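You operate a simulated robot arm through the tools that you are given. There is no shell and no other tool. Be economical: measure what you need, move in short steps, check, and stop when the job is done.

You are at the controls of a simulated robot arm. One attempt, no reset.

Task
Put the white board on the long island bench top away on the end of the short wall bench. Stack the white carton marked "rings" from the packing bench top on top of the white carton marked "pads". Take the red bin on the middle shelf of the grey shelving and put it away on the bottom shelf of the grey shelving. Take the blue spool and leave it on top of the grey pipe tee. Open the bottom blue drawer, put the grey cap inside, then shut the drawer. Put the white cap on the end of the short wall bench away on the packing bench top. Open the wash tank heater door. The order is free. Set down upright: blue spool.

It is judged by the outcome, as a careful person would: the job done as asked, and still so three seconds after it is handed in. It fails if anything else is knocked over, pushed out of place, dropped, spilled or broken. A push-on lid holds only when it is set on centred and level and pressed home; a screw cap is set on level and turned clockwise until tight.

Robot
A 7-joint arm with a fingered hand on a trunk, on a base that drives. Base frame: it is fixed to the floor where the robot stands at the start and does not move with it; the origin is under the middle of the robot, x ahead of it, y to its left, z up; the surface under the hand at the start is at about z = 0.8. Readings come in m, degrees, newtons and seconds.
With the tool pointing down near the work surface it reaches from about 0.18 to 0.8 m from the robot's upright axis, wherever it stands. Its first joint turns from -69.0 to 172.0 degrees. Places, roughly: blue spool (7x7x8 cm) [5.9, -9.9, 1]; bottom blue drawer [6.7, -9.6, 0.3]; bottom shelf of the grey shelving [3.9, -9.8, 0.1]; drawer chest [6.7, -9.7, 0.2]; end of the short wall bench [8.7, -7, 0.5]; grey cap (13x8x6 cm) [6.8, -9.9, 0.9]; grey pipe tee (11x8x5 cm) [6.4, -9.7, 0.9]; packing bench top [-1.8, -5.9, 0.8]; red bin (17x12x8 cm) [4.1, -9.9, 0.9]; wash tank heater door [7, -2.6, 0.8]; white board (17x20x10 cm) [0.7, 0, 0.8]; white cap (13x8x6 cm) [8.7, -7.1, 0.5]; white carton [-1.75, -4.75, 0.75]. Payload 3.4 kg.
The tool frame sits at the grasp point between the pads (the TCP): z along the fingers, y along the line on which they close. The tips reach 0.039 m beyond it. Largest opening 0.18 m; the body of the gripper starts 0.111 m behind the TCP. The gripper is a hand of 3 fingers: y runs from the thumb to the fingers, the wrist lies at [0, 0, -0.262] in the tool frame.
Orientation is that of the tool frame in the base frame, as a unit quaternion [x, y, z, w]. With the fingers straight down and closing along the base's y, the tool's x points along the base's -x, its y along +y and its z along -z.

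Tools
- The arm moves only by the tool play_rows. Its argument "steps" is a list of rows, each an object of numbers (a shift or turn left out is 0): "rx", "ry", "rz": the turn, a rotation vector about the base's x, y, z in units of 6 degrees (1.0 is 6 degrees); "dx", "dy", "dz": the shift along the base's x, y, z in units of 30 mm (1.0 is 30 mm). In form: [{"rx": .., "ry": .., "rz": .., "dx": .., "dy": .., "dz": ..}, ...]. A call has 1 to 8 rows; each row shifts and turns the commanded pose from where the row before left it. A call with a number of a shift or a turn outside -1 to 1 is refused whole. Rows are played at 5 a second. More than 0.05 m and 8.6 degrees between two rows, and nothing of the call is played. Where a pose cannot be reached the arm comes as near as it can. A force on the tool above 40 N (or 10 N above the force at the start of the call, whichever is more), or a blocked arm, ends the call early, and 0.2 s more pass. In this call time passes only in rows, and 0.2 s behind the last. It gives the time, the measured TCP pose, the force on the tool (base axes), the opening and the grip force at its end, in the units of the frame above (readings bear some noise), with the torque about the TCP (base axes, N m) and any sound that the robot's microphone picked up.
- Cameras (640 x 400 px; columns grow to the right, rows downward): "scene" is now at [0.2059, -0.0064, 1.7191]; the picture's right is [-0.10, -0.99, -0.00], its down [-0.91, 0.09, -0.40] and it looks along [0.40, -0.04, -0.92] (base axes); focal length 276 px, centre (320, 200). "wrist" rides on the gripper at [0.063, -0.036, -0.128] in the tool frame; the picture's right is [0.50, 0.87, 0.00], its down [-0.75, 0.43, -0.49] and it looks along [-0.43, 0.25, 0.87] (tool axes); focal length 226 px, centre (320, 200). There is no depth. A picture from a camera that has moved, and an enlarged one, comes with that camera's place and axes in the base frame and with its lens. The place of the scene camera against the robot may be out by one fixed shift of up to 0.018 m in any direction.
- get_image(camera): a new picture of that camera. No time passes.
- raise_lower(by): slides the trunk up (or, below 0, down) by that many m; the arm and the scene camera ride with it, the base frame stays. It gives what a move gives, with no picture.
- steer(legs): drives the robot by 1 to 6 legs, each [ahead, left, turn to the left] in m, m and degrees, along the robot's own axes; the way and the turn of a leg run together, so that a leg with both is an arc; at most 1.5 m and 180 degrees a leg. The arm and the cameras ride along, it lands a little off, and it stops where it bumps. It gives what a move gives.
- set_fingers(finger1, finger2, thumb_bend): sets how far each is bent, from 0 (flat) to 1 (curled in); at 0.3 the hand is open as for a grip, at 0.7 the pads meet at the TCP. One left out holds its place. A second passes; each finger stops where it meets its share of the squeeze, and holds until it gets a number again. It is the only way to open and close the hand. It gives what a move gives, with no picture; readings hold the bend of each and the force on the fingers (four entries, about 0 where the hand has none), thumb and palm.
- pan_tilt(pan, tilt): turns the head with the scene camera to pan (to the left, within 143 degrees either way) and tilt (down, from -29 to 69), counted from straight ahead of the robot. It gives what a move gives.
- enlarge(camera, box): a new picture of the part [left, top, right, bottom] of that camera's present view, enlarged. No time passes.
- job_done(): hands the job in; it is judged then, once.

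Go step by step. Nothing tells you exact positions but the pictures and the camera data: compare them with the known pose of the tool, close in by small moves and look again before you grip or let go. The budget is 217 turns and 202 pictures, counting those below and the enlarged ones. Unless the task says otherwise, let go and move clear before handing in.

The tools are called after "Emit:" by a JSON object that holds its "fn" and its "kwargs". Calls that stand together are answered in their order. play_rows: Moves the arm, as the interface text tells. Its arguments: {"type":"object","properties":{"steps":{"type":"array","items":{"type":"object","properties":{"rx":{"type":"number"},"ry":{"type":"number"},"rz":{"type":"number"},"dx":{"type":"number"},"dy":{"type":"number"},"dz":{"type":"number"}}}}},"required":["steps"]} The other tools are called the same way: raise_lower (by) slides the trunk up or down; set_fingers (finger1, finger2, thumb_bend) moves the fingers one by one; steer (legs) drives the base; pan_tilt (pan, tilt) turns the head that bears the scene camera; get_image (camera) takes a picture; enlarge (camera, box) takes an enlarged picture of a part of a camera's view; job_done () hands the job in.

At the start:

```text
clock: 0.0
eef_pos: [0.4417, 0.0415, 1.0253]
orientation: [0.0, 1.0, 0.0, -0.002]
wrist_force: [0.0, -0.8, 0.1]
moment: [0.01, -0.01, -0.01]
gripper_width: 0.18
finger_force: 0.0
shape: jaw
bend: [0.3, 0.3, 0.3]
finger forces: [0.0, 0.0, 0.0, 0.0, 0.0, 0.0]
trunk travel left (down, up): [-0.2, 0.342]
robot x, y, heading: [-0.0007, 0.0024, 0.2]
head pan, tilt: [-5.9, 66.2]
```

scene: 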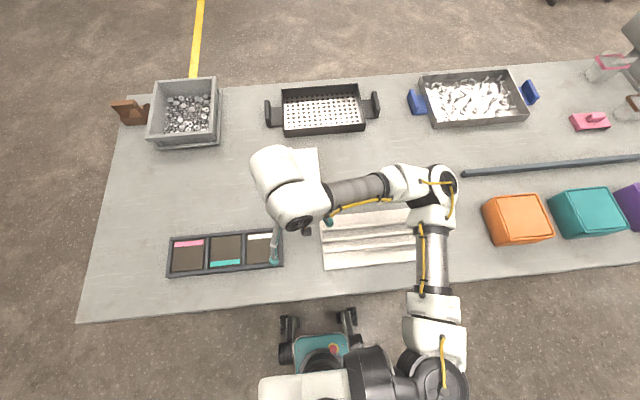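
wrist: 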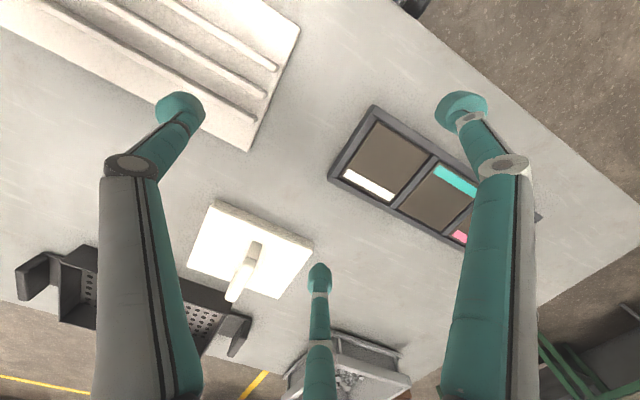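

The white board lies flat with its handle pointing up, at about (0.72, 0.04). I'll move the hand toward a spot above the handle.

Emit:
{"fn": "play_rows", "kwargs": {"steps": [{"dx": 1}, {"dx": 1}, {"dx": 1}, {"dx": 1}, {"dx": 1}, {"dx": 1}, {"dx": 1}, {"dx": 1}]}}

Emit:
{"fn": "get_image", "kwargs": {"camera": "wrist"}}

Emit:
{"fn": "get_image", "kwargs": {"camera": "scene"}}

```text
clock: 1.8
eef_pos: [0.6795, 0.044, 1.0278]
orientation: [-0.001, 1.0, 0.0, 0.0]
wrist_force: [0.1, 0.2, -0.6]
moment: [-0.01, -0.02, -0.01]
gripper_width: 0.1802
finger_force: 0.2
shape: jaw
bend: [0.3, 0.3, 0.3]
finger forces: [0.0, 0.0, 0.0, 0.0, 0.0, 0.0]
trunk travel left (down, up): [-0.2, 0.342]
robot x, y, heading: [0.0009, -0.0011, -0.0]
head pan, tilt: [-5.9, 66.2]
```

```text
199 pictures are left
camera wrist: at [0.6161, 0.0078, 1.1537], right [-0.5, 0.87, 0.0], down [0.75, 0.44, 0.49], along [0.43, 0.24, -0.87], focal length 226 px, centre (320, 200)
```

wrist: 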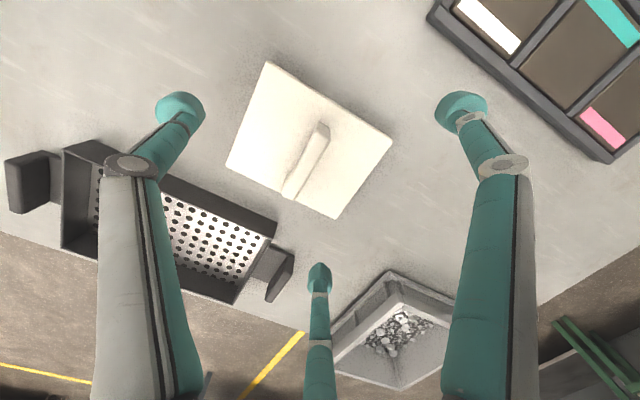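

```text
198 pictures are left
camera scene: at [0.2082, -0.0044, 1.7188], right [-0.1, -0.99, 0.0], down [-0.91, 0.09, -0.4], along [0.4, -0.04, -0.92], focal length 276 px, centre (320, 200)
```

scene: 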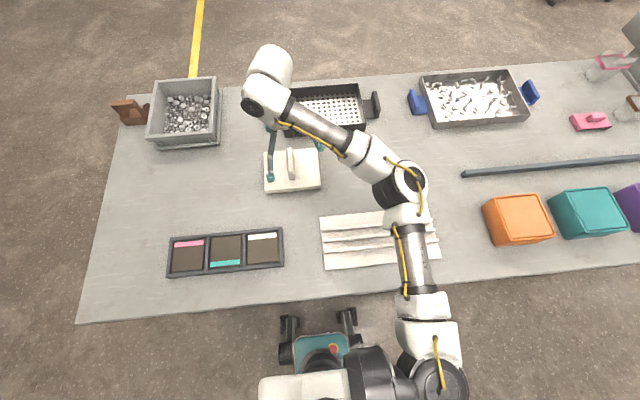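

Emit:
{"fn": "enlarge", "kwargs": {"camera": "wrist", "box": [220, 50, 400, 230]}}

Emit:
{"fn": "enlarge", "kwargs": {"camera": "scene", "box": [240, 120, 340, 200]}}

```text
2.22 times, centred on (310, 140) of wrist
camera zoom: at [0.6161, 0.0078, 1.1537], right [-0.5, 0.87, 0.0], down [0.75, 0.44, 0.49], along [0.43, 0.24, -0.87], focal length 502 px, centre (342, 333)
```

zoom: 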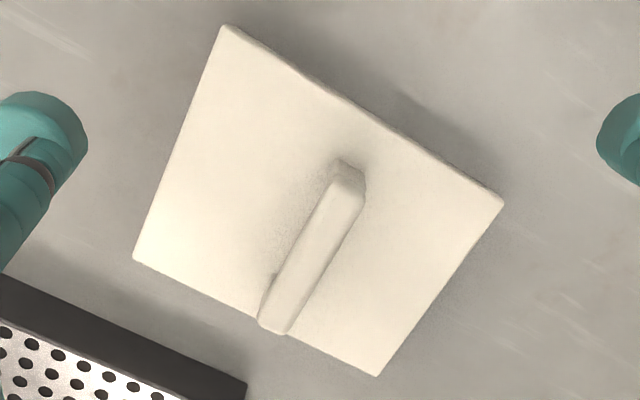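

```text
5.00 times, centred on (290, 160) of scene
camera zoom: at [0.2082, -0.0044, 1.7188], right [-0.1, -0.99, 0.0], down [-0.91, 0.09, -0.4], along [0.4, -0.04, -0.92], focal length 1380 px, centre (470, 400)
```

zoom: 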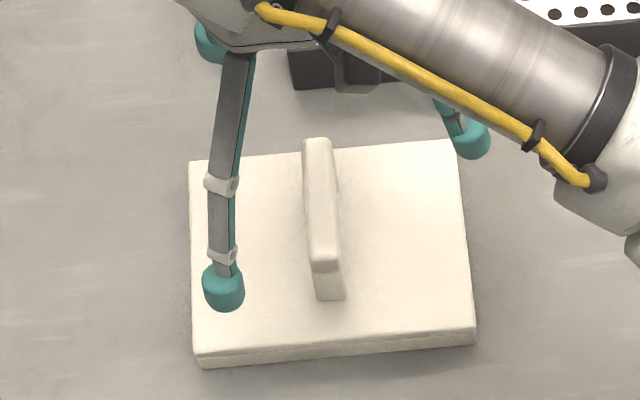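

The handle is a straight bar along x, centred at about (0.708, 0.04), so it suits a close along y. I'll centre over it, go down with the hand open, and check.

Emit:
{"fn": "play_rows", "kwargs": {"steps": [{"dx": 0.95, "dy": -0.1}, {"dz": -1}, {"dz": -1}, {"dz": -1}, {"dz": -1}]}}

Emit:
{"fn": "get_image", "kwargs": {"camera": "wrist"}}

```text
clock: 3.0
eef_pos: [0.709, 0.0402, 0.9047]
orientation: [-0.001, 1.0, -0.001, 0.001]
wrist_force: [0.5, 0.3, -0.3]
moment: [0.0, -0.01, 0.03]
gripper_width: 0.1799
finger_force: 0.0
shape: jaw
bend: [0.3, 0.3, 0.3]
finger forces: [0.1, 0.0, 0.1, 0.1, 0.0, 0.0]
trunk travel left (down, up): [-0.2, 0.342]
robot x, y, heading: [0.0006, 0.0026, -0.1]
head pan, tilt: [-5.9, 66.2]
```

```text
195 pictures are left
camera wrist: at [0.6442, 0.0045, 1.0315], right [-0.5, 0.87, 0.0], down [0.75, 0.44, 0.49], along [0.43, 0.25, -0.87], focal length 226 px, centre (320, 200)
```

wrist: 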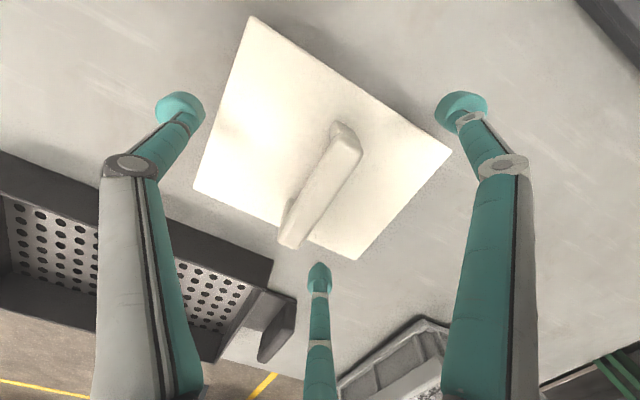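

Centred over the bar. I'll go down and close.

Emit:
{"fn": "play_rows", "kwargs": {"steps": [{"dz": -0.6}, {"dz": -0.6}]}}

Emit:
{"fn": "set_fingers", "kwargs": {"finger1": 0.7, "finger2": 0.7, "thumb_bend": 0.7}}

Emit:
{"fn": "get_image", "kwargs": {"camera": "wrist"}}

```text
clock: 3.6
eef_pos: [0.7072, 0.0403, 0.8701]
orientation: [0.0, 1.0, 0.0, 0.002]
wrist_force: [0.2, -0.1, 0.1]
moment: [0.0, 0.01, -0.03]
gripper_width: 0.1798
finger_force: 0.1
shape: jaw
bend: [0.3, 0.3, 0.3]
finger forces: [0.1, 0.0, 0.0, 0.1, 0.0, 0.0]
trunk travel left (down, up): [-0.2, 0.342]
robot x, y, heading: [0.0003, 0.0008, 0.0]
head pan, tilt: [-5.9, 66.2]
```

```text
clock: 4.6
eef_pos: [0.7087, 0.0393, 0.87]
orientation: [0.0, 1.0, -0.001, 0.0]
wrist_force: [-0.1, 0.1, 1.4]
moment: [0.01, 0.0, -0.02]
gripper_width: 0.0
finger_force: 1.3
shape: fingers
bend: [0.7, 0.7, 0.7]
finger forces: [1.6, 0.0, 0.0, 0.1, 0.0, 0.0]
trunk travel left (down, up): [-0.2, 0.342]
robot x, y, heading: [0.0006, 0.0034, -0.1]
head pan, tilt: [-5.9, 66.2]
```

```text
194 pictures are left
camera wrist: at [0.6435, 0.0046, 0.9968], right [-0.5, 0.87, 0.0], down [0.75, 0.44, 0.49], along [0.43, 0.24, -0.87], focal length 226 px, centre (320, 200)
```

wrist: 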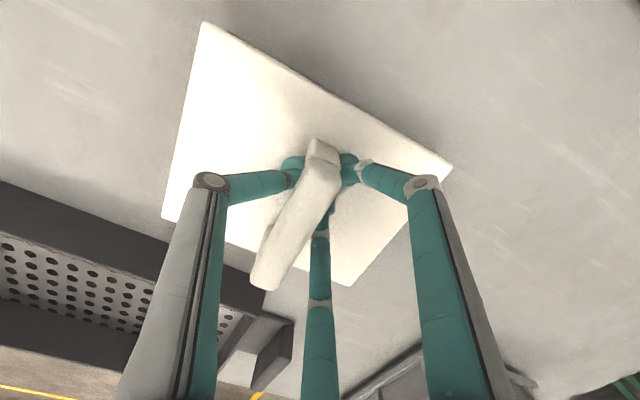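

The fingers are just touching the bar, so I'll squeeze further.

Emit:
{"fn": "set_fingers", "kwargs": {"finger1": 1.0, "finger2": 1.0, "thumb_bend": 1.0}}

Emit:
{"fn": "get_image", "kwargs": {"camera": "wrist"}}

```text
clock: 5.6
eef_pos: [0.7075, 0.0406, 0.8711]
orientation: [0.0, 1.0, -0.001, 0.0]
wrist_force: [0.8, 0.0, -3.6]
moment: [0.04, -0.03, -0.04]
gripper_width: 0.0
finger_force: 0.0
shape: fingers
bend: [0.73, 0.73, 0.75]
finger forces: [0.1, 0.0, 0.0, 0.1, 0.0, 0.0]
trunk travel left (down, up): [-0.2, 0.342]
robot x, y, heading: [-0.0035, 0.0021, -0.3]
head pan, tilt: [-5.9, 66.2]
```

```text
193 pictures are left
camera wrist: at [0.6437, 0.0047, 0.9971], right [-0.5, 0.87, 0.0], down [0.75, 0.44, 0.49], along [0.43, 0.25, -0.87], focal length 226 px, centre (320, 200)
```

wrist: 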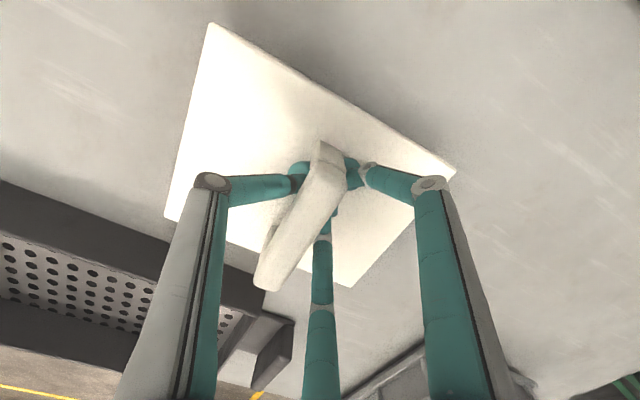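

Emit:
{"fn": "play_rows", "kwargs": {"steps": [{"dz": 0.6}, {"dz": 0.8}]}}

Emit:
{"fn": "get_image", "kwargs": {"camera": "wrist"}}

Emit:
{"fn": "get_image", "kwargs": {"camera": "scene"}}

```text
clock: 6.2
eef_pos: [0.7069, 0.0402, 0.9125]
orientation: [0.0, 1.0, 0.0, 0.001]
wrist_force: [0.1, -0.1, -3.5]
moment: [0.06, -0.02, -0.03]
gripper_width: 0.0002
finger_force: 0.0
shape: fingers
bend: [0.73, 0.73, 0.75]
finger forces: [0.0, 0.0, 0.0, 0.0, 0.0, 0.1]
trunk travel left (down, up): [-0.2, 0.342]
robot x, y, heading: [0.0006, -0.0013, -0.2]
head pan, tilt: [-5.9, 66.2]
```

```text
192 pictures are left
camera wrist: at [0.6427, 0.0044, 1.0393], right [-0.5, 0.87, 0.0], down [0.75, 0.44, 0.49], along [0.43, 0.25, -0.87], focal length 226 px, centre (320, 200)
```

wrist: 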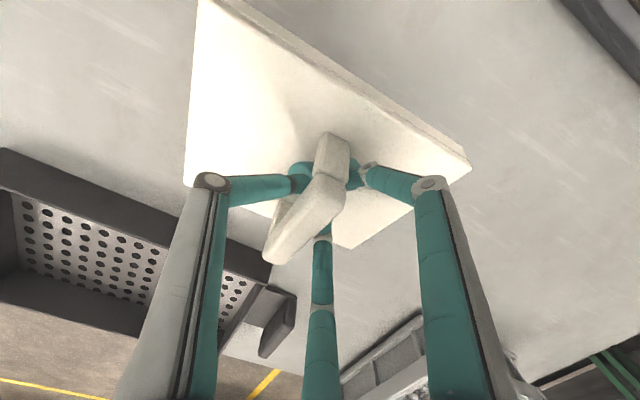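

```text
191 pictures are left
camera scene: at [0.207, -0.0055, 1.7191], right [-0.1, -0.99, 0.0], down [-0.91, 0.09, -0.4], along [0.4, -0.04, -0.92], focal length 276 px, centre (320, 200)
```

scene: 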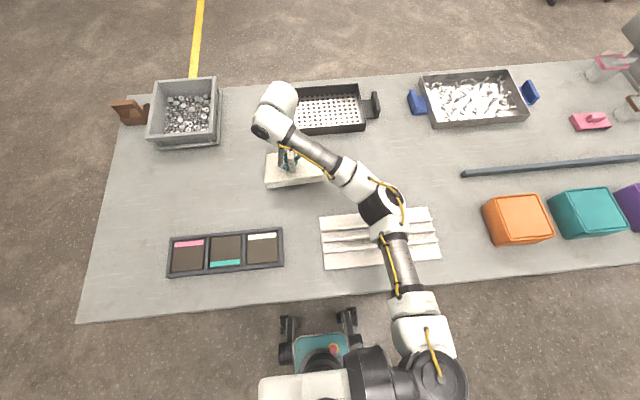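

The handle is an arch and the fingers have closed under its bar, so the board hangs loosely. I'll set it back and grip the bar itself, a little higher.

Emit:
{"fn": "play_rows", "kwargs": {"steps": [{"dz": -0.7}, {"dz": -0.75}]}}

Emit:
{"fn": "set_fingers", "kwargs": {"finger1": 0.5, "finger2": 0.5, "thumb_bend": 0.5}}

Emit:
{"fn": "play_rows", "kwargs": {"steps": [{"dz": 0.7}]}}

Emit:
{"fn": "set_fingers", "kwargs": {"finger1": 1.0, "finger2": 1.0, "thumb_bend": 1.0}}

Emit:
{"fn": "get_image", "kwargs": {"camera": "wrist"}}

```text
clock: 6.8
eef_pos: [0.7087, 0.0418, 0.8676]
orientation: [0.0, 1.0, -0.002, 0.002]
wrist_force: [0.0, 0.3, 0.4]
moment: [0.01, 0.0, 0.02]
gripper_width: 0.0
finger_force: 0.1
shape: fingers
bend: [0.73, 0.73, 0.77]
finger forces: [0.1, 0.0, 0.1, 0.1, 0.1, 0.0]
trunk travel left (down, up): [-0.2, 0.342]
robot x, y, heading: [-0.0009, -0.0019, 0.1]
head pan, tilt: [-5.9, 66.2]
```

```text
clock: 7.5
eef_pos: [0.7092, 0.0416, 0.8768]
orientation: [0.0, 1.0, 0.002, 0.009]
wrist_force: [3.0, -1.1, 23.0]
moment: [-0.04, 0.51, 0.11]
gripper_width: 0.0659
finger_force: 11.2
shape: fingers
bend: [0.56, 0.5, 0.5]
finger forces: [16.5, 0.0, 0.1, 0.0, 6.0, 0.0]
trunk travel left (down, up): [-0.2, 0.342]
robot x, y, heading: [0.003, 0.0006, 0.3]
head pan, tilt: [-5.9, 66.2]
stopped: the force on the tool passed its limit at 42 N (the readings are from after the stop); the commanded pose is now the measured one
```

```text
clock: 7.9
eef_pos: [0.7086, 0.0438, 0.8919]
orientation: [0.0, 1.0, 0.0, 0.005]
wrist_force: [-0.3, -0.2, 0.2]
moment: [0.0, -0.03, 0.0]
gripper_width: 0.0726
finger_force: 0.1
shape: fingers
bend: [0.5, 0.5, 0.5]
finger forces: [0.0, 0.0, 0.1, 0.1, 0.0, 0.0]
trunk travel left (down, up): [-0.2, 0.342]
robot x, y, heading: [-0.0012, 0.0002, -0.2]
head pan, tilt: [-5.9, 66.2]
```

```text
clock: 8.9
eef_pos: [0.7086, 0.0429, 0.8921]
orientation: [0.0, 1.0, 0.001, 0.005]
wrist_force: [0.6, 0.8, -2.9]
moment: [0.03, 0.0, -0.02]
gripper_width: 0.0001
finger_force: 28.3
shape: fingers
bend: [0.74, 0.72, 0.75]
finger forces: [19.5, 15.4, 0.0, 0.0, 20.5, 0.0]
trunk travel left (down, up): [-0.2, 0.342]
robot x, y, heading: [-0.002, 0.0012, 0.2]
head pan, tilt: [-5.9, 66.2]
```

```text
190 pictures are left
camera wrist: at [0.6439, 0.0064, 1.0191], right [-0.5, 0.87, 0.0], down [0.75, 0.43, 0.5], along [0.44, 0.25, -0.87], focal length 226 px, centre (320, 200)
```

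wrist: 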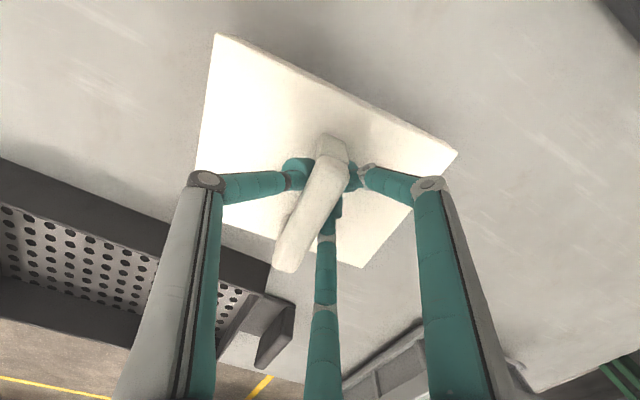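

Now there's a real squeeze of about 20 N per finger. I'll lift and check it hangs level.

Emit:
{"fn": "play_rows", "kwargs": {"steps": [{"dz": 1}, {"dz": 1}, {"dz": 1}, {"dz": 1}, {"dz": 1}, {"dz": 1}]}}

Emit:
{"fn": "get_image", "kwargs": {"camera": "wrist"}}

Emit:
{"fn": "pan_tilt", "kwargs": {"pan": -60, "tilt": 15}}

Emit:
{"fn": "get_image", "kwargs": {"camera": "scene"}}

```text
clock: 10.3
eef_pos: [0.7094, 0.0444, 1.0738]
orientation: [-0.001, 1.0, 0.001, 0.005]
wrist_force: [-1.0, -0.4, -2.7]
moment: [-0.02, 0.04, -0.01]
gripper_width: 0.0001
finger_force: 15.6
shape: fingers
bend: [0.74, 0.72, 0.76]
finger forces: [0.1, 13.8, 0.0, 0.0, 17.9, 0.0]
trunk travel left (down, up): [-0.2, 0.342]
robot x, y, heading: [0.0013, -0.0037, -0.1]
head pan, tilt: [-5.9, 66.2]
```

```text
189 pictures are left
camera wrist: at [0.6437, 0.0086, 1.1998], right [-0.5, 0.87, 0.0], down [0.75, 0.44, 0.5], along [0.44, 0.25, -0.87], focal length 226 px, centre (320, 200)
```

wrist: 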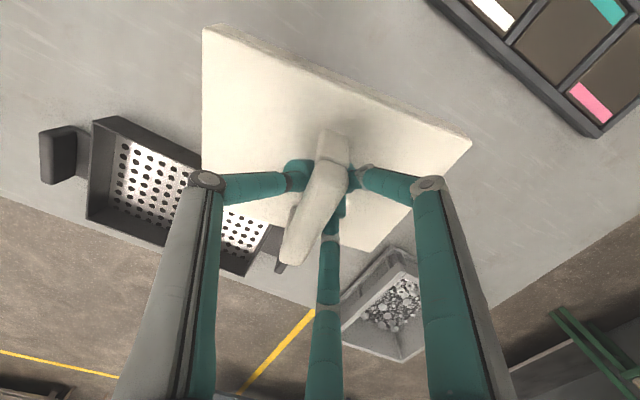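

```text
clock: 11.6
eef_pos: [0.7101, 0.0446, 1.0719]
orientation: [0.0, 1.0, 0.001, 0.005]
wrist_force: [-0.3, 0.9, -3.4]
moment: [0.03, 0.05, 0.04]
gripper_width: 0.0
finger_force: 25.8
shape: fingers
bend: [0.74, 0.72, 0.76]
finger forces: [20.3, 13.6, 0.1, 0.0, 18.0, 0.0]
trunk travel left (down, up): [-0.2, 0.342]
robot x, y, heading: [-0.0008, 0.0034, 0.2]
head pan, tilt: [-60.0, 15.0]
```

```text
188 pictures are left
camera scene: at [0.1964, -0.0801, 1.7918], right [-0.87, -0.5, 0.0], down [-0.14, 0.23, -0.96], along [0.48, -0.84, -0.26], focal length 276 px, centre (320, 200)
```

scene: 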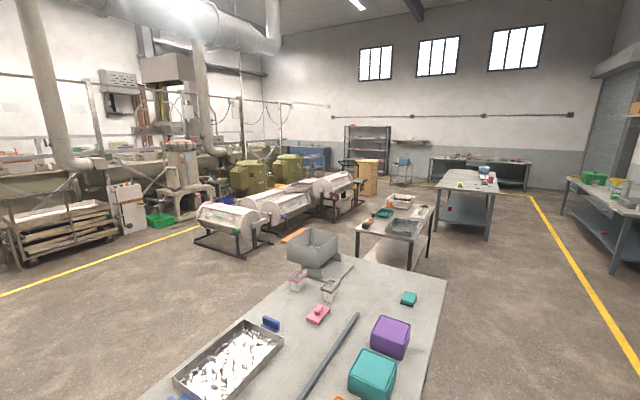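

I see the workshop: a wall of benches to the left, the blue drawer chest and grey shelving at the far end. I'll zoom for a route map.

Emit:
{"fn": "enlarge", "kwargs": {"camera": "scene", "box": [160, 120, 480, 320]}}

Emit:
{"fn": "enlarge", "kwargs": {"camera": "scene", "box": [0, 80, 320, 280]}}

Emit:
{"fn": "pan_tilt", "kwargs": {"pan": -10, "tilt": 20}}

Emit:
{"fn": "get_image", "kwargs": {"camera": "scene"}}

Emit:
{"fn": "pan_tilt", "kwargs": {"pan": -110, "tilt": 20}}

Emit:
{"fn": "get_image", "kwargs": {"camera": "scene"}}

```text
2.00 times, centred on (320, 220) of scene
camera zoom: at [0.1964, -0.0801, 1.7918], right [-0.87, -0.5, 0.0], down [-0.14, 0.23, -0.96], along [0.48, -0.84, -0.26], focal length 552 px, centre (320, 160)
```

zoom: 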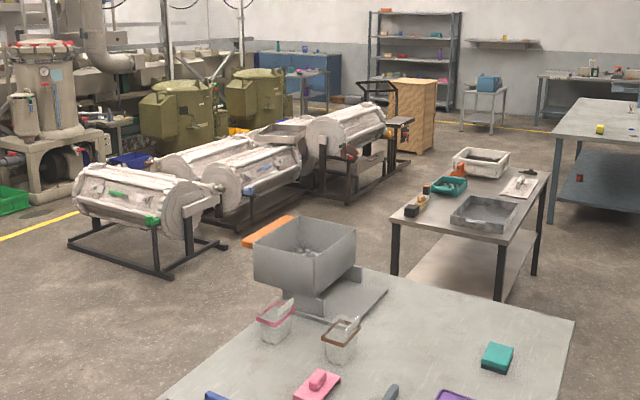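

```text
2.00 times, centred on (160, 180) of scene
camera zoom: at [0.1964, -0.0801, 1.7918], right [-0.87, -0.5, 0.0], down [-0.14, 0.23, -0.96], along [0.48, -0.84, -0.26], focal length 552 px, centre (640, 240)
```

zoom: 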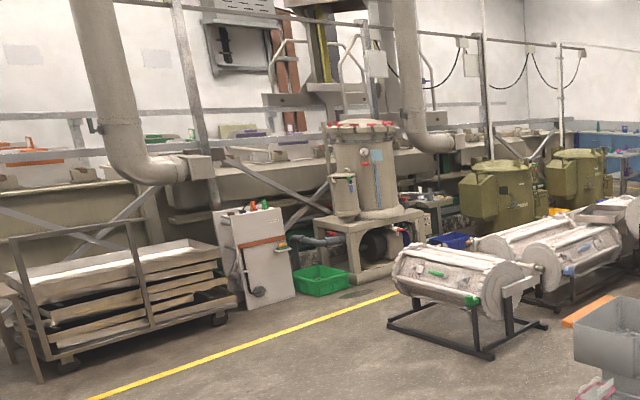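

```text
clock: 12.7
eef_pos: [0.7103, 0.0454, 1.0728]
orientation: [0.0, 1.0, 0.001, 0.006]
wrist_force: [-0.1, -0.6, -3.3]
moment: [-0.02, 0.05, 0.0]
gripper_width: 0.0
finger_force: 26.0
shape: fingers
bend: [0.74, 0.72, 0.76]
finger forces: [20.4, 13.6, 0.0, 0.1, 18.1, 0.0]
trunk travel left (down, up): [-0.2, 0.342]
robot x, y, heading: [0.0014, -0.0002, -0.3]
head pan, tilt: [-10.0, 20.0]
```

```text
185 pictures are left
camera scene: at [0.2413, -0.0153, 1.7836], right [-0.17, -0.98, 0.0], down [-0.34, 0.06, -0.94], along [0.92, -0.16, -0.35], focal length 276 px, centre (320, 200)
```

scene: 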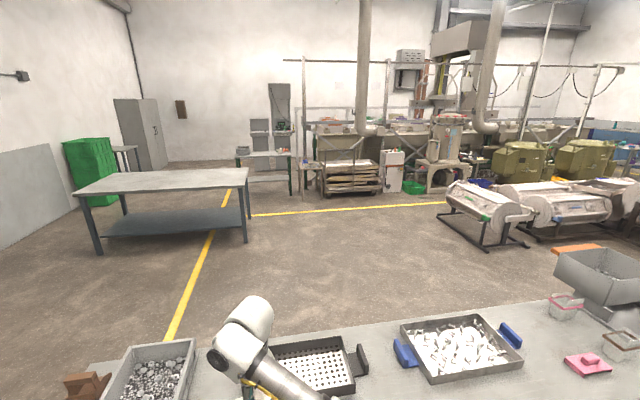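

```text
clock: 14.5
eef_pos: [0.711, 0.0438, 1.0735]
orientation: [0.0, 1.0, 0.001, 0.006]
wrist_force: [0.3, 0.5, -3.1]
moment: [-0.05, 0.06, 0.02]
gripper_width: 0.0001
finger_force: 25.9
shape: fingers
bend: [0.74, 0.72, 0.76]
finger forces: [20.3, 13.6, 0.0, 0.1, 18.1, 0.1]
trunk travel left (down, up): [-0.2, 0.342]
robot x, y, heading: [-0.0051, 0.0002, 0.1]
head pan, tilt: [-110.0, 20.0]
```

```text
184 pictures are left
camera scene: at [0.1179, -0.0866, 1.7842], right [-0.94, 0.34, 0.01], down [0.11, 0.32, -0.94], along [-0.32, -0.88, -0.34], focal length 276 px, centre (320, 200)
```

scene: 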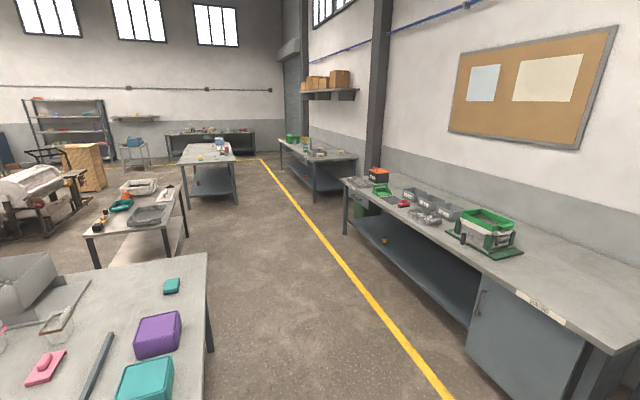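

The board is held firmly. I'll pull the arm in, back off the bench, and head down the aisle between the benches (x ≈ -0.45), then across at y ≈ -2.5 to the machine aisle.

Emit:
{"fn": "play_rows", "kwargs": {"steps": [{"dx": -1}, {"dx": -1}, {"dx": -1}, {"dx": -1}, {"dx": -1}, {"dx": -1}, {"dx": -1}, {"dx": -1, "dz": 0.5}]}}

Emit:
{"fn": "steer", "kwargs": {"legs": [[-0.45, 0, 0], [0, 0, -90], [1.3, 0, 0], [1.25, 0, 0]]}}

Emit:
{"fn": "pan_tilt", "kwargs": {"pan": 60, "tilt": 30}}

Emit:
{"fn": "get_image", "kwargs": {"camera": "scene"}}

```text
clock: 16.3
eef_pos: [0.4663, 0.0429, 1.0883]
orientation: [0.0, 1.0, 0.0, 0.006]
wrist_force: [0.5, -0.4, -3.1]
moment: [0.0, 0.0, 0.03]
gripper_width: 0.0
finger_force: 15.7
shape: fingers
bend: [0.75, 0.72, 0.76]
finger forces: [0.0, 13.5, 0.0, 0.0, 18.0, 0.0]
trunk travel left (down, up): [-0.2, 0.342]
robot x, y, heading: [-0.0017, -0.0016, 0.1]
head pan, tilt: [-110.0, 20.0]
```

```text
clock: 34.9
eef_pos: [-0.3814, -3.0325, 1.0867]
orientation: [0.705, 0.709, -0.004, 0.003]
wrist_force: [0.2, -0.7, -3.4]
moment: [0.05, 0.03, 0.04]
gripper_width: 0.0002
finger_force: 15.6
shape: fingers
bend: [0.75, 0.72, 0.76]
finger forces: [0.0, 13.4, 0.0, 0.1, 17.8, 0.0]
trunk travel left (down, up): [-0.2, 0.342]
robot x, y, heading: [-0.4245, -2.5658, -90.0]
head pan, tilt: [-110.0, 20.0]
```

```text
clock: 37.5
eef_pos: [-0.3796, -3.0291, 1.0887]
orientation: [0.705, 0.709, -0.005, 0.005]
wrist_force: [-0.4, 0.1, -3.9]
moment: [0.04, -0.01, 0.02]
gripper_width: 0.0
finger_force: 16.3
shape: fingers
bend: [0.75, 0.72, 0.76]
finger forces: [0.0, 13.6, 0.0, 0.1, 17.9, 0.0]
trunk travel left (down, up): [-0.2, 0.342]
robot x, y, heading: [-0.4253, -2.5633, -89.7]
head pan, tilt: [60.0, 30.0]
```

```text
183 pictures are left
camera scene: at [-0.3501, -2.7534, 1.7682], right [-0.5, -0.87, -0.01], down [-0.43, 0.25, -0.87], along [0.75, -0.43, -0.5], focal length 276 px, centre (320, 200)
```

scene: 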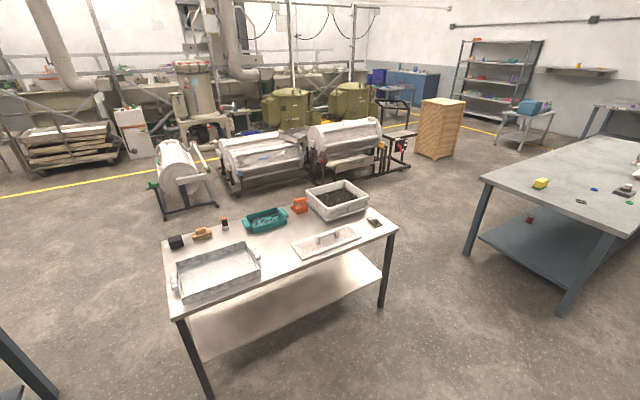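

The gap beyond the small tray table (y ≈ -4.35) is about 1 m wide. I'll go through it to x ≈ 1.55, then down the middle aisle.

Emit:
{"fn": "steer", "kwargs": {"legs": [[1.45, 0, 0], [0.33, 0, 0], [0, 0, 90], [1.0, 0, 0], [1.0, 0, 0], [0, 0, -90]]}}

Emit:
{"fn": "pan_tilt", "kwargs": {"pan": 30, "tilt": 20}}

Emit:
{"fn": "get_image", "kwargs": {"camera": "scene"}}

```text
clock: 63.8
eef_pos: [1.6923, -4.7164, 1.0882]
orientation: [0.689, 0.725, -0.005, 0.004]
wrist_force: [0.5, 1.0, -4.2]
moment: [0.04, -0.03, 0.0]
gripper_width: 0.0
finger_force: 0.1
shape: fingers
bend: [0.75, 0.72, 0.76]
finger forces: [0.0, 0.0, 0.0, 0.0, 0.0, 0.0]
trunk travel left (down, up): [-0.2, 0.342]
robot x, y, heading: [1.6275, -4.2555, -87.3]
head pan, tilt: [60.0, 30.0]
```

```text
clock: 64.8
eef_pos: [1.6928, -4.7122, 1.0898]
orientation: [0.689, 0.725, -0.006, 0.006]
wrist_force: [0.2, -0.2, -2.9]
moment: [0.07, 0.0, 0.01]
gripper_width: 0.0001
finger_force: 0.0
shape: fingers
bend: [0.75, 0.72, 0.76]
finger forces: [0.1, 0.0, 0.0, 0.0, 0.1, 0.1]
trunk travel left (down, up): [-0.2, 0.342]
robot x, y, heading: [1.6209, -4.2533, -87.4]
head pan, tilt: [30.0, 20.0]
```

```text
182 pictures are left
camera scene: at [1.6785, -4.4765, 1.784], right [-0.84, -0.54, 0.0], down [-0.18, 0.29, -0.94], along [0.51, -0.79, -0.34], focal length 276 px, centre (320, 200)
```

scene: 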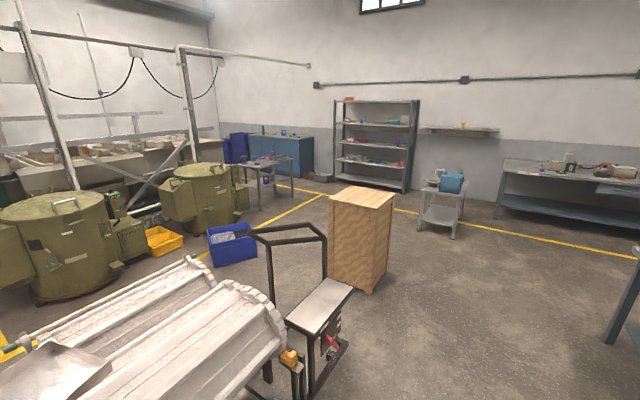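

Finger force dropped to zero though the weight is still there, so I'll check the hold.

Emit:
{"fn": "get_image", "kwargs": {"camera": "wrist"}}

Emit:
{"fn": "set_fingers", "kwargs": {"finger1": 1.0, "finger2": 1.0, "thumb_bend": 1.0}}

Emit:
{"fn": "enlarge", "kwargs": {"camera": "scene", "box": [140, 80, 460, 280]}}

```text
181 pictures are left
camera wrist: at [1.6521, -4.6498, 1.2157], right [0.84, 0.54, -0.01], down [0.47, -0.72, 0.5], along [0.27, -0.43, -0.86], focal length 226 px, centre (320, 200)
```

wrist: 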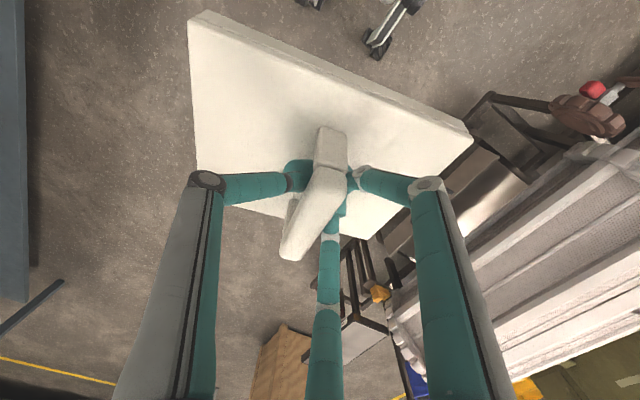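

```text
clock: 65.8
eef_pos: [1.6925, -4.7128, 1.09]
orientation: [0.689, 0.724, -0.007, 0.006]
wrist_force: [-0.2, -0.4, -3.2]
moment: [0.1, -0.07, -0.01]
gripper_width: 0.0702
finger_force: 1.4
shape: fingers
bend: [1.0, 0.98, 0.94]
finger forces: [3.2, 0.0, 0.0, 0.0, 0.0, 0.1]
trunk travel left (down, up): [-0.2, 0.342]
robot x, y, heading: [1.6241, -4.2563, -87.2]
head pan, tilt: [30.0, 20.0]
```

```text
2.00 times, centred on (300, 180) of scene
camera zoom: at [1.6784, -4.4765, 1.784], right [-0.84, -0.54, 0.0], down [-0.18, 0.29, -0.94], along [0.51, -0.79, -0.34], focal length 552 px, centre (360, 240)
```

zoom: 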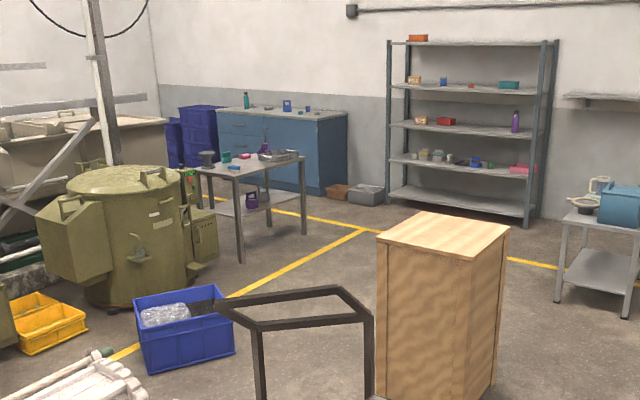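

Emit:
{"fn": "get_image", "kwargs": {"camera": "wrist"}}

```text
179 pictures are left
camera wrist: at [1.652, -4.6498, 1.2157], right [0.84, 0.54, -0.01], down [0.47, -0.72, 0.5], along [0.27, -0.43, -0.86], focal length 226 px, centre (320, 200)
```

wrist: 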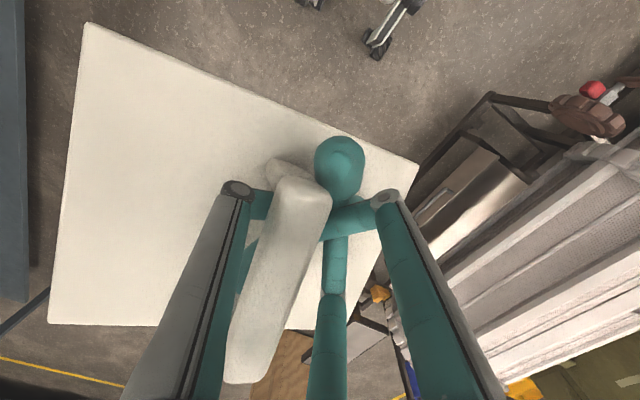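

The bar is now hooked securely under the curled fingers and can't fall. The aisle is clear, so I'll drive on past the wooden cabinet toward the chest.

Emit:
{"fn": "steer", "kwargs": {"legs": [[0, 0, -2.7], [1.5, 0, 0], [1.5, 0, 0], [0.3, 0, 0], [0, 0, 90], [1.2, 0, 0]]}}

Emit:
{"fn": "pan_tilt", "kwargs": {"pan": 0, "tilt": 25}}

Emit:
{"fn": "get_image", "kwargs": {"camera": "scene"}}

Emit:
{"fn": "pan_tilt", "kwargs": {"pan": -60, "tilt": 25}}

Emit:
{"fn": "get_image", "kwargs": {"camera": "scene"}}

```text
clock: 91.7
eef_pos: [3.3293, -7.4175, 1.0906]
orientation: [-0.025, 1.0, -0.001, 0.009]
wrist_force: [0.5, 0.6, -3.8]
moment: [0.07, 0.16, -0.02]
gripper_width: 0.0703
finger_force: 1.6
shape: fingers
bend: [1.0, 0.98, 0.94]
finger forces: [3.2, 0.1, 0.0, 0.1, 0.1, 0.1]
trunk travel left (down, up): [-0.2, 0.342]
robot x, y, heading: [2.8654, -7.4856, 2.8]
head pan, tilt: [30.0, 20.0]
```

```text
clock: 92.6
eef_pos: [3.3255, -7.4163, 1.0909]
orientation: [-0.025, 1.0, -0.001, 0.01]
wrist_force: [0.8, -0.7, -3.4]
moment: [0.05, 0.11, -0.01]
gripper_width: 0.0701
finger_force: 1.7
shape: fingers
bend: [1.0, 0.98, 0.94]
finger forces: [3.2, 0.0, 0.1, 0.0, 0.0, 0.1]
trunk travel left (down, up): [-0.2, 0.342]
robot x, y, heading: [2.8658, -7.4861, 2.5]
head pan, tilt: [0.0, 25.0]
```

```text
178 pictures are left
camera scene: at [3.1104, -7.4735, 1.7758], right [0.05, -1.0, 0.0], down [-0.43, -0.02, -0.9], along [0.9, 0.05, -0.43], focal length 276 px, centre (320, 200)
```

scene: 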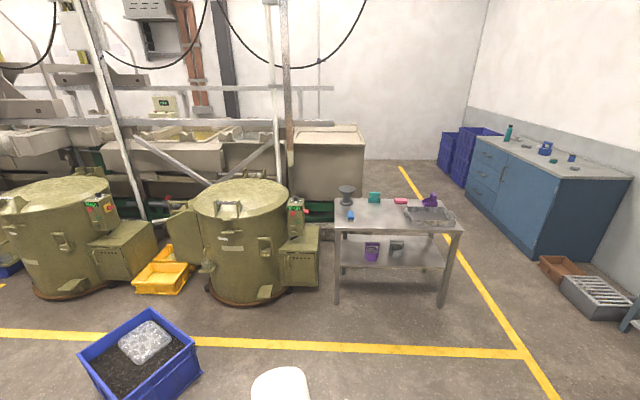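

```text
clock: 93.9
eef_pos: [3.3258, -7.4164, 1.0913]
orientation: [-0.025, 1.0, -0.001, 0.011]
wrist_force: [-0.7, 0.4, -2.7]
moment: [0.1, 0.13, -0.03]
gripper_width: 0.0701
finger_force: 1.6
shape: fingers
bend: [1.0, 0.98, 0.94]
finger forces: [3.2, 0.1, 0.0, 0.0, 0.1, 0.0]
trunk travel left (down, up): [-0.2, 0.342]
robot x, y, heading: [2.8745, -7.4854, 2.6]
head pan, tilt: [-60.0, 25.0]
```

```text
177 pictures are left
camera scene: at [3.0683, -7.5554, 1.7758], right [-0.84, -0.54, 0.0], down [-0.23, 0.36, -0.9], along [0.49, -0.76, -0.43], focal length 276 px, centre (320, 200)
```

scene: 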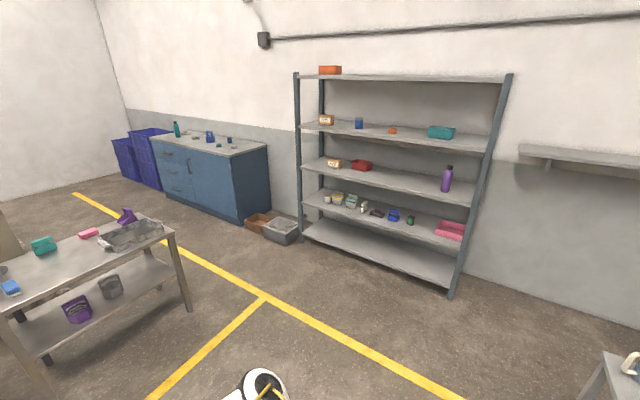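

The chest front is at y ≈ -9.5 and the work table spans y -7.5 to -8.4, so the aisle at y ≈ -8.9 is clear. The short wall bench should be behind the cream tank near x ≈ 8.7.

Emit:
{"fn": "steer", "kwargs": {"legs": [[0, 0, -2.6], [1.05, -1.0, 0], [0.4, -0.42, 0], [1.5, 0, 0], [1.3, 0, 0]]}}

Emit:
{"fn": "pan_tilt", "kwargs": {"pan": 45, "tilt": 25}}

Emit:
{"fn": "get_image", "kwargs": {"camera": "scene"}}

```text
clock: 117.7
eef_pos: [7.5992, -8.8504, 1.0909]
orientation: [-0.002, 1.0, -0.001, 0.011]
wrist_force: [1.1, -0.3, -3.2]
moment: [0.09, 0.14, -0.01]
gripper_width: 0.0705
finger_force: 1.4
shape: fingers
bend: [1.0, 0.98, 0.94]
finger forces: [3.0, 0.0, 0.1, 0.0, 0.0, 0.1]
trunk travel left (down, up): [-0.2, 0.342]
robot x, y, heading: [7.1394, -8.8972, -0.0]
head pan, tilt: [-60.0, 25.0]
```

```text
clock: 119.6
eef_pos: [7.5949, -8.8472, 1.0927]
orientation: [-0.001, 1.0, -0.003, 0.012]
wrist_force: [0.3, -0.8, -3.0]
moment: [0.04, 0.1, 0.0]
gripper_width: 0.0707
finger_force: 1.8
shape: fingers
bend: [1.0, 0.98, 0.94]
finger forces: [3.0, 0.0, 0.0, 0.0, 0.0, 0.0]
trunk travel left (down, up): [-0.2, 0.342]
robot x, y, heading: [7.1418, -8.8943, 0.1]
head pan, tilt: [45.0, 25.0]
```

```text
176 pictures are left
camera scene: at [7.354, -8.8316, 1.7761], right [0.71, -0.71, -0.01], down [-0.3, -0.3, -0.91], along [0.64, 0.64, -0.42], focal length 276 px, centre (320, 200)
```

scene: 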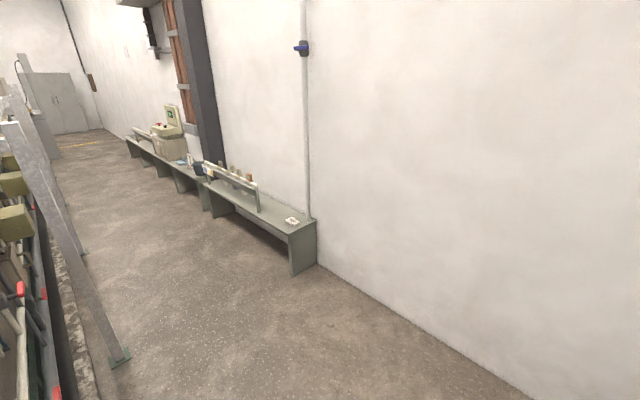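

There's the low wall bench, with the white cap near its end at about (8.73, -7.06). I'll drive in front of it.

Emit:
{"fn": "steer", "kwargs": {"legs": [[0.75, 0, 0], [0, 1.2, 0], [0, 0.65, 0]]}}

Emit:
{"fn": "pan_tilt", "kwargs": {"pan": 0, "tilt": 55}}

Emit:
{"fn": "get_image", "kwargs": {"camera": "scene"}}

Emit:
{"fn": "get_image", "kwargs": {"camera": "wrist"}}

```text
clock: 132.6
eef_pos: [8.3408, -6.9896, 1.0931]
orientation: [0.001, 1.0, 0.001, 0.013]
wrist_force: [0.6, -0.7, -2.8]
moment: [0.12, 0.12, -0.04]
gripper_width: 0.0707
finger_force: 1.6
shape: fingers
bend: [1.0, 0.98, 0.94]
finger forces: [3.0, 0.0, 0.1, 0.0, 0.0, 0.0]
trunk travel left (down, up): [-0.2, 0.342]
robot x, y, heading: [7.8838, -7.0324, 0.3]
head pan, tilt: [45.0, 25.0]
```

```text
clock: 133.7
eef_pos: [8.3362, -6.9719, 1.0935]
orientation: [0.0, 1.0, -0.007, 0.014]
wrist_force: [-0.2, 0.5, -2.7]
moment: [0.03, 0.03, -0.03]
gripper_width: 0.071
finger_force: 1.7
shape: fingers
bend: [1.0, 0.99, 0.94]
finger forces: [2.9, 0.4, 0.1, 0.0, 0.0, 0.1]
trunk travel left (down, up): [-0.2, 0.342]
robot x, y, heading: [7.8844, -7.0332, 0.2]
head pan, tilt: [0.0, 55.0]
```

```text
175 pictures are left
camera scene: at [8.1047, -7.0181, 1.7319], right [0.0, -1.0, 0.0], down [-0.82, 0.0, -0.57], along [0.57, 0.0, -0.82], focal length 276 px, centre (320, 200)
```

scene: 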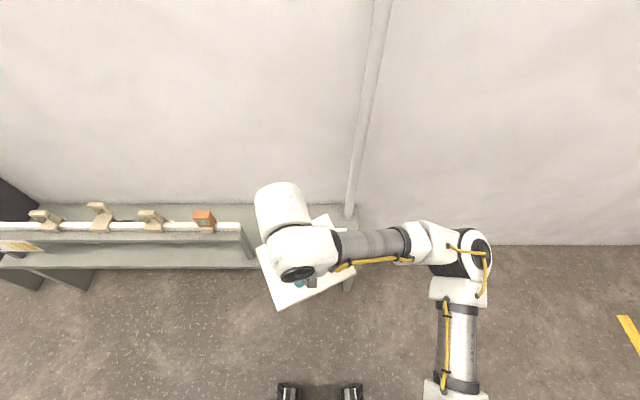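

```text
174 pictures are left
camera wrist: at [8.2683, -7.004, 1.2192], right [-0.5, 0.87, -0.03], down [0.74, 0.44, 0.51], along [0.45, 0.23, -0.86], focal length 226 px, centre (320, 200)
```

wrist: 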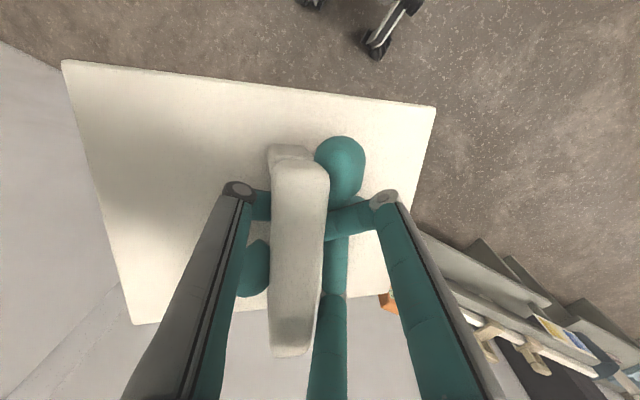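

The free stretch at the bench end runs from y -7.19 to -6.68, with the cap at about -7.06. I'll put the board at (8.76, -6.82), so I drive closer, lower the trunk and square up the board.

Emit:
{"fn": "steer", "kwargs": {"legs": [[0.25, 0.17, 0]]}}

Emit:
{"fn": "raise_lower", "kwargs": {"by": -0.19}}

Emit:
{"fn": "play_rows", "kwargs": {"steps": [{"dx": 1, "rz": -1}, {"dx": 1, "rz": -1}, {"dx": 1, "rz": -1}, {"dx": 1, "rz": -1}, {"dx": 1, "rz": -1}]}}

Emit:
{"fn": "get_image", "kwargs": {"camera": "scene"}}

Emit:
{"fn": "get_image", "kwargs": {"camera": "wrist"}}

```text
clock: 135.7
eef_pos: [8.5813, -6.8241, 1.0938]
orientation: [0.002, 1.0, 0.001, 0.013]
wrist_force: [1.4, -0.1, -3.6]
moment: [0.11, 0.15, -0.03]
gripper_width: 0.0711
finger_force: 1.8
shape: fingers
bend: [1.0, 0.99, 0.94]
finger forces: [3.3, 0.5, 0.0, 0.0, 0.0, 0.0]
trunk travel left (down, up): [-0.2, 0.342]
robot x, y, heading: [8.1309, -6.8615, -0.3]
head pan, tilt: [0.0, 55.0]
```

```text
clock: 137.8
eef_pos: [8.5766, -6.8112, 0.9065]
orientation: [0.002, 1.0, -0.006, 0.017]
wrist_force: [0.0, 0.5, -2.7]
moment: [0.06, 0.07, 0.02]
gripper_width: 0.071
finger_force: 2.7
shape: fingers
bend: [1.0, 0.99, 0.94]
finger forces: [3.3, 1.4, 0.1, 0.0, 0.0, 0.1]
trunk travel left (down, up): [-0.01, 0.532]
robot x, y, heading: [8.1285, -6.863, -0.2]
head pan, tilt: [0.0, 55.0]
```

```text
clock: 139.0
eef_pos: [8.7267, -6.8049, 0.9047]
orientation: [0.262, 0.965, -0.013, 0.012]
wrist_force: [-0.4, 0.1, -3.6]
moment: [0.11, 0.01, 0.0]
gripper_width: 0.0713
finger_force: 2.4
shape: fingers
bend: [1.0, 0.99, 0.94]
finger forces: [3.4, 1.5, 0.0, 0.1, 0.0, 0.0]
trunk travel left (down, up): [-0.01, 0.532]
robot x, y, heading: [8.1301, -6.8647, -0.1]
head pan, tilt: [0.0, 55.0]
```

```text
173 pictures are left
camera scene: at [8.6628, -6.8608, 1.4683], right [0.0, -1.0, 0.0], down [-0.82, 0.0, -0.57], along [0.57, 0.0, -0.82], focal length 276 px, centre (320, 200)
```

scene: 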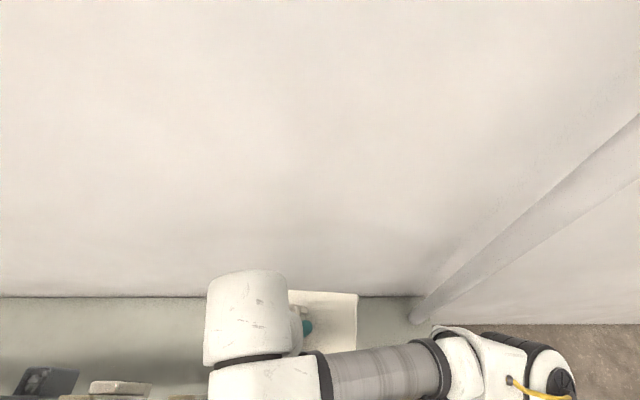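

```text
172 pictures are left
camera wrist: at [8.6513, -6.7996, 1.0299], right [0.01, 1.0, -0.03], down [0.86, 0.01, 0.51], along [0.51, -0.03, -0.86], focal length 226 px, centre (320, 200)
```

wrist: 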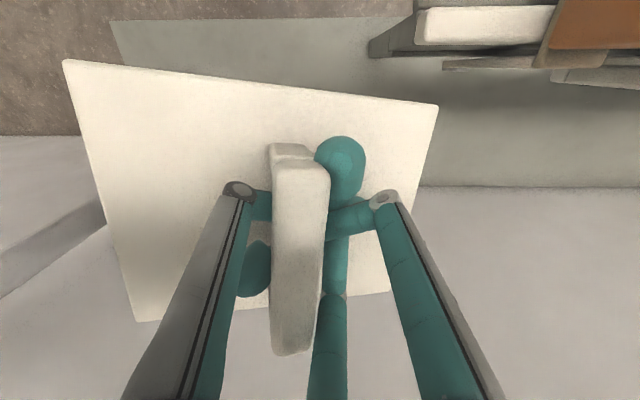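

The board is squared up with its bar along x, its centre near (8.78, -6.87). I'll shift it 4 cm toward +y and lower.

Emit:
{"fn": "play_rows", "kwargs": {"steps": [{"dy": 0.7}, {"dy": 0.6}, {"dz": -1}, {"dz": -1}, {"dz": -1}, {"dz": -1}, {"dz": -1}, {"dz": -1}]}}

Emit:
{"fn": "get_image", "kwargs": {"camera": "wrist"}}

Emit:
{"fn": "get_image", "kwargs": {"camera": "scene"}}

```text
clock: 140.8
eef_pos: [8.7267, -6.7673, 0.723]
orientation: [0.26, 0.965, -0.011, 0.011]
wrist_force: [-0.2, 0.3, -3.9]
moment: [0.08, 0.04, -0.04]
gripper_width: 0.0712
finger_force: 2.6
shape: fingers
bend: [1.0, 0.99, 0.94]
finger forces: [3.4, 1.5, 0.0, 0.1, 0.0, 0.0]
trunk travel left (down, up): [-0.01, 0.532]
robot x, y, heading: [8.1263, -6.866, 0.0]
head pan, tilt: [0.0, 55.0]
```

```text
171 pictures are left
camera wrist: at [8.6507, -6.763, 0.8488], right [0.0, 1.0, -0.03], down [0.86, 0.01, 0.51], along [0.51, -0.03, -0.86], focal length 226 px, centre (320, 200)
```

wrist: 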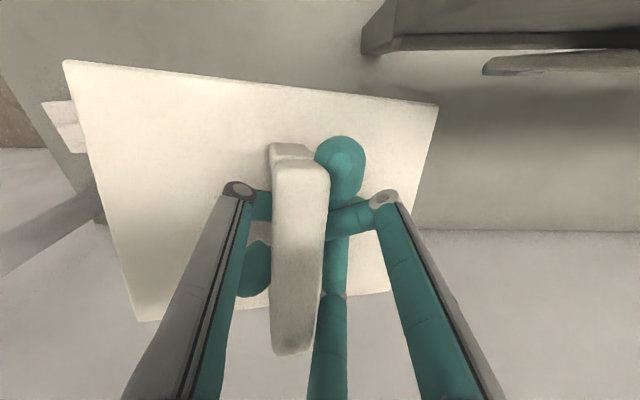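

```text
170 pictures are left
camera scene: at [8.6631, -6.8641, 1.4681], right [0.0, -1.0, 0.0], down [-0.82, 0.0, -0.57], along [0.57, 0.0, -0.82], focal length 276 px, centre (320, 200)
```

scene: 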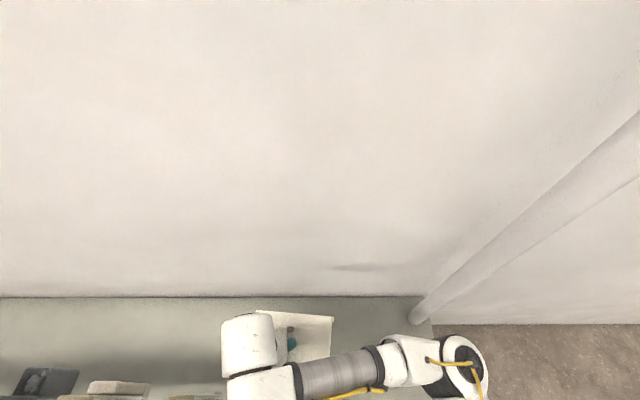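

The cap is visible at the left edge, clear of the board. I'll nudge away from the rail and go down gently.

Emit:
{"fn": "pan_tilt", "kwargs": {"pan": 0, "tilt": 69}}

Emit:
{"fn": "play_rows", "kwargs": {"steps": [{"dx": 0.6, "dy": -0.4, "dz": -0.5}, {"dz": -1}, {"dz": -0.8}]}}

Emit:
{"fn": "get_image", "kwargs": {"camera": "wrist"}}

Emit:
{"fn": "get_image", "kwargs": {"camera": "scene"}}

```text
clock: 141.6
eef_pos: [8.7264, -6.766, 0.7248]
orientation: [0.26, 0.965, -0.011, 0.013]
wrist_force: [-0.4, -0.4, -4.1]
moment: [0.08, 0.05, 0.03]
gripper_width: 0.0715
finger_force: 2.7
shape: fingers
bend: [1.0, 0.99, 0.94]
finger forces: [3.4, 1.6, 0.0, 0.0, 0.0, 0.0]
trunk travel left (down, up): [-0.01, 0.532]
robot x, y, heading: [8.1298, -6.8635, -0.1]
head pan, tilt: [0.0, 68.8]
```

```text
clock: 142.4
eef_pos: [8.7465, -6.7783, 0.655]
orientation: [0.261, 0.965, -0.012, 0.013]
wrist_force: [-0.3, 0.3, -4.0]
moment: [0.07, 0.05, 0.01]
gripper_width: 0.0715
finger_force: 3.0
shape: fingers
bend: [1.0, 0.99, 0.94]
finger forces: [3.6, 1.6, 0.0, 0.0, 0.0, 0.0]
trunk travel left (down, up): [-0.01, 0.532]
robot x, y, heading: [8.1313, -6.8643, -0.2]
head pan, tilt: [0.0, 68.8]
```

```text
169 pictures are left
camera wrist: at [8.6701, -6.7744, 0.7804], right [0.0, 1.0, -0.03], down [0.86, 0.01, 0.51], along [0.51, -0.03, -0.86], focal length 226 px, centre (320, 200)
```

wrist: 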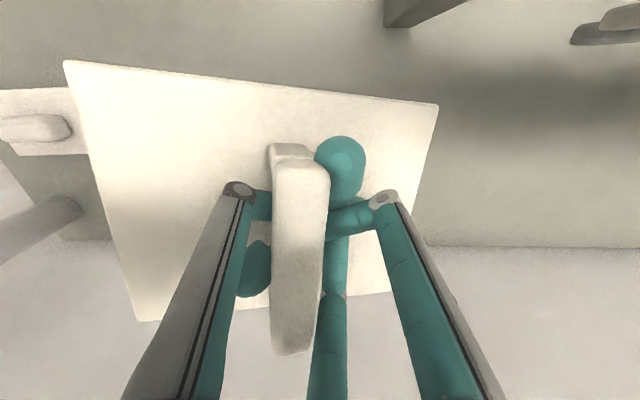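

```text
168 pictures are left
camera scene: at [8.6465, -6.8642, 1.4529], right [0.0, -1.0, 0.0], down [-0.93, 0.0, -0.36], along [0.36, 0.0, -0.93], focal length 276 px, centre (320, 200)
```

scene: 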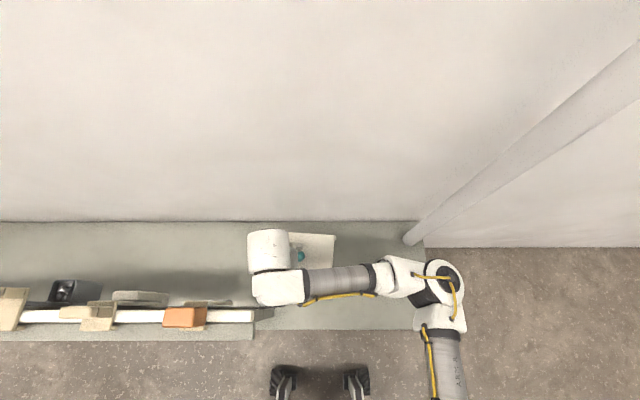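

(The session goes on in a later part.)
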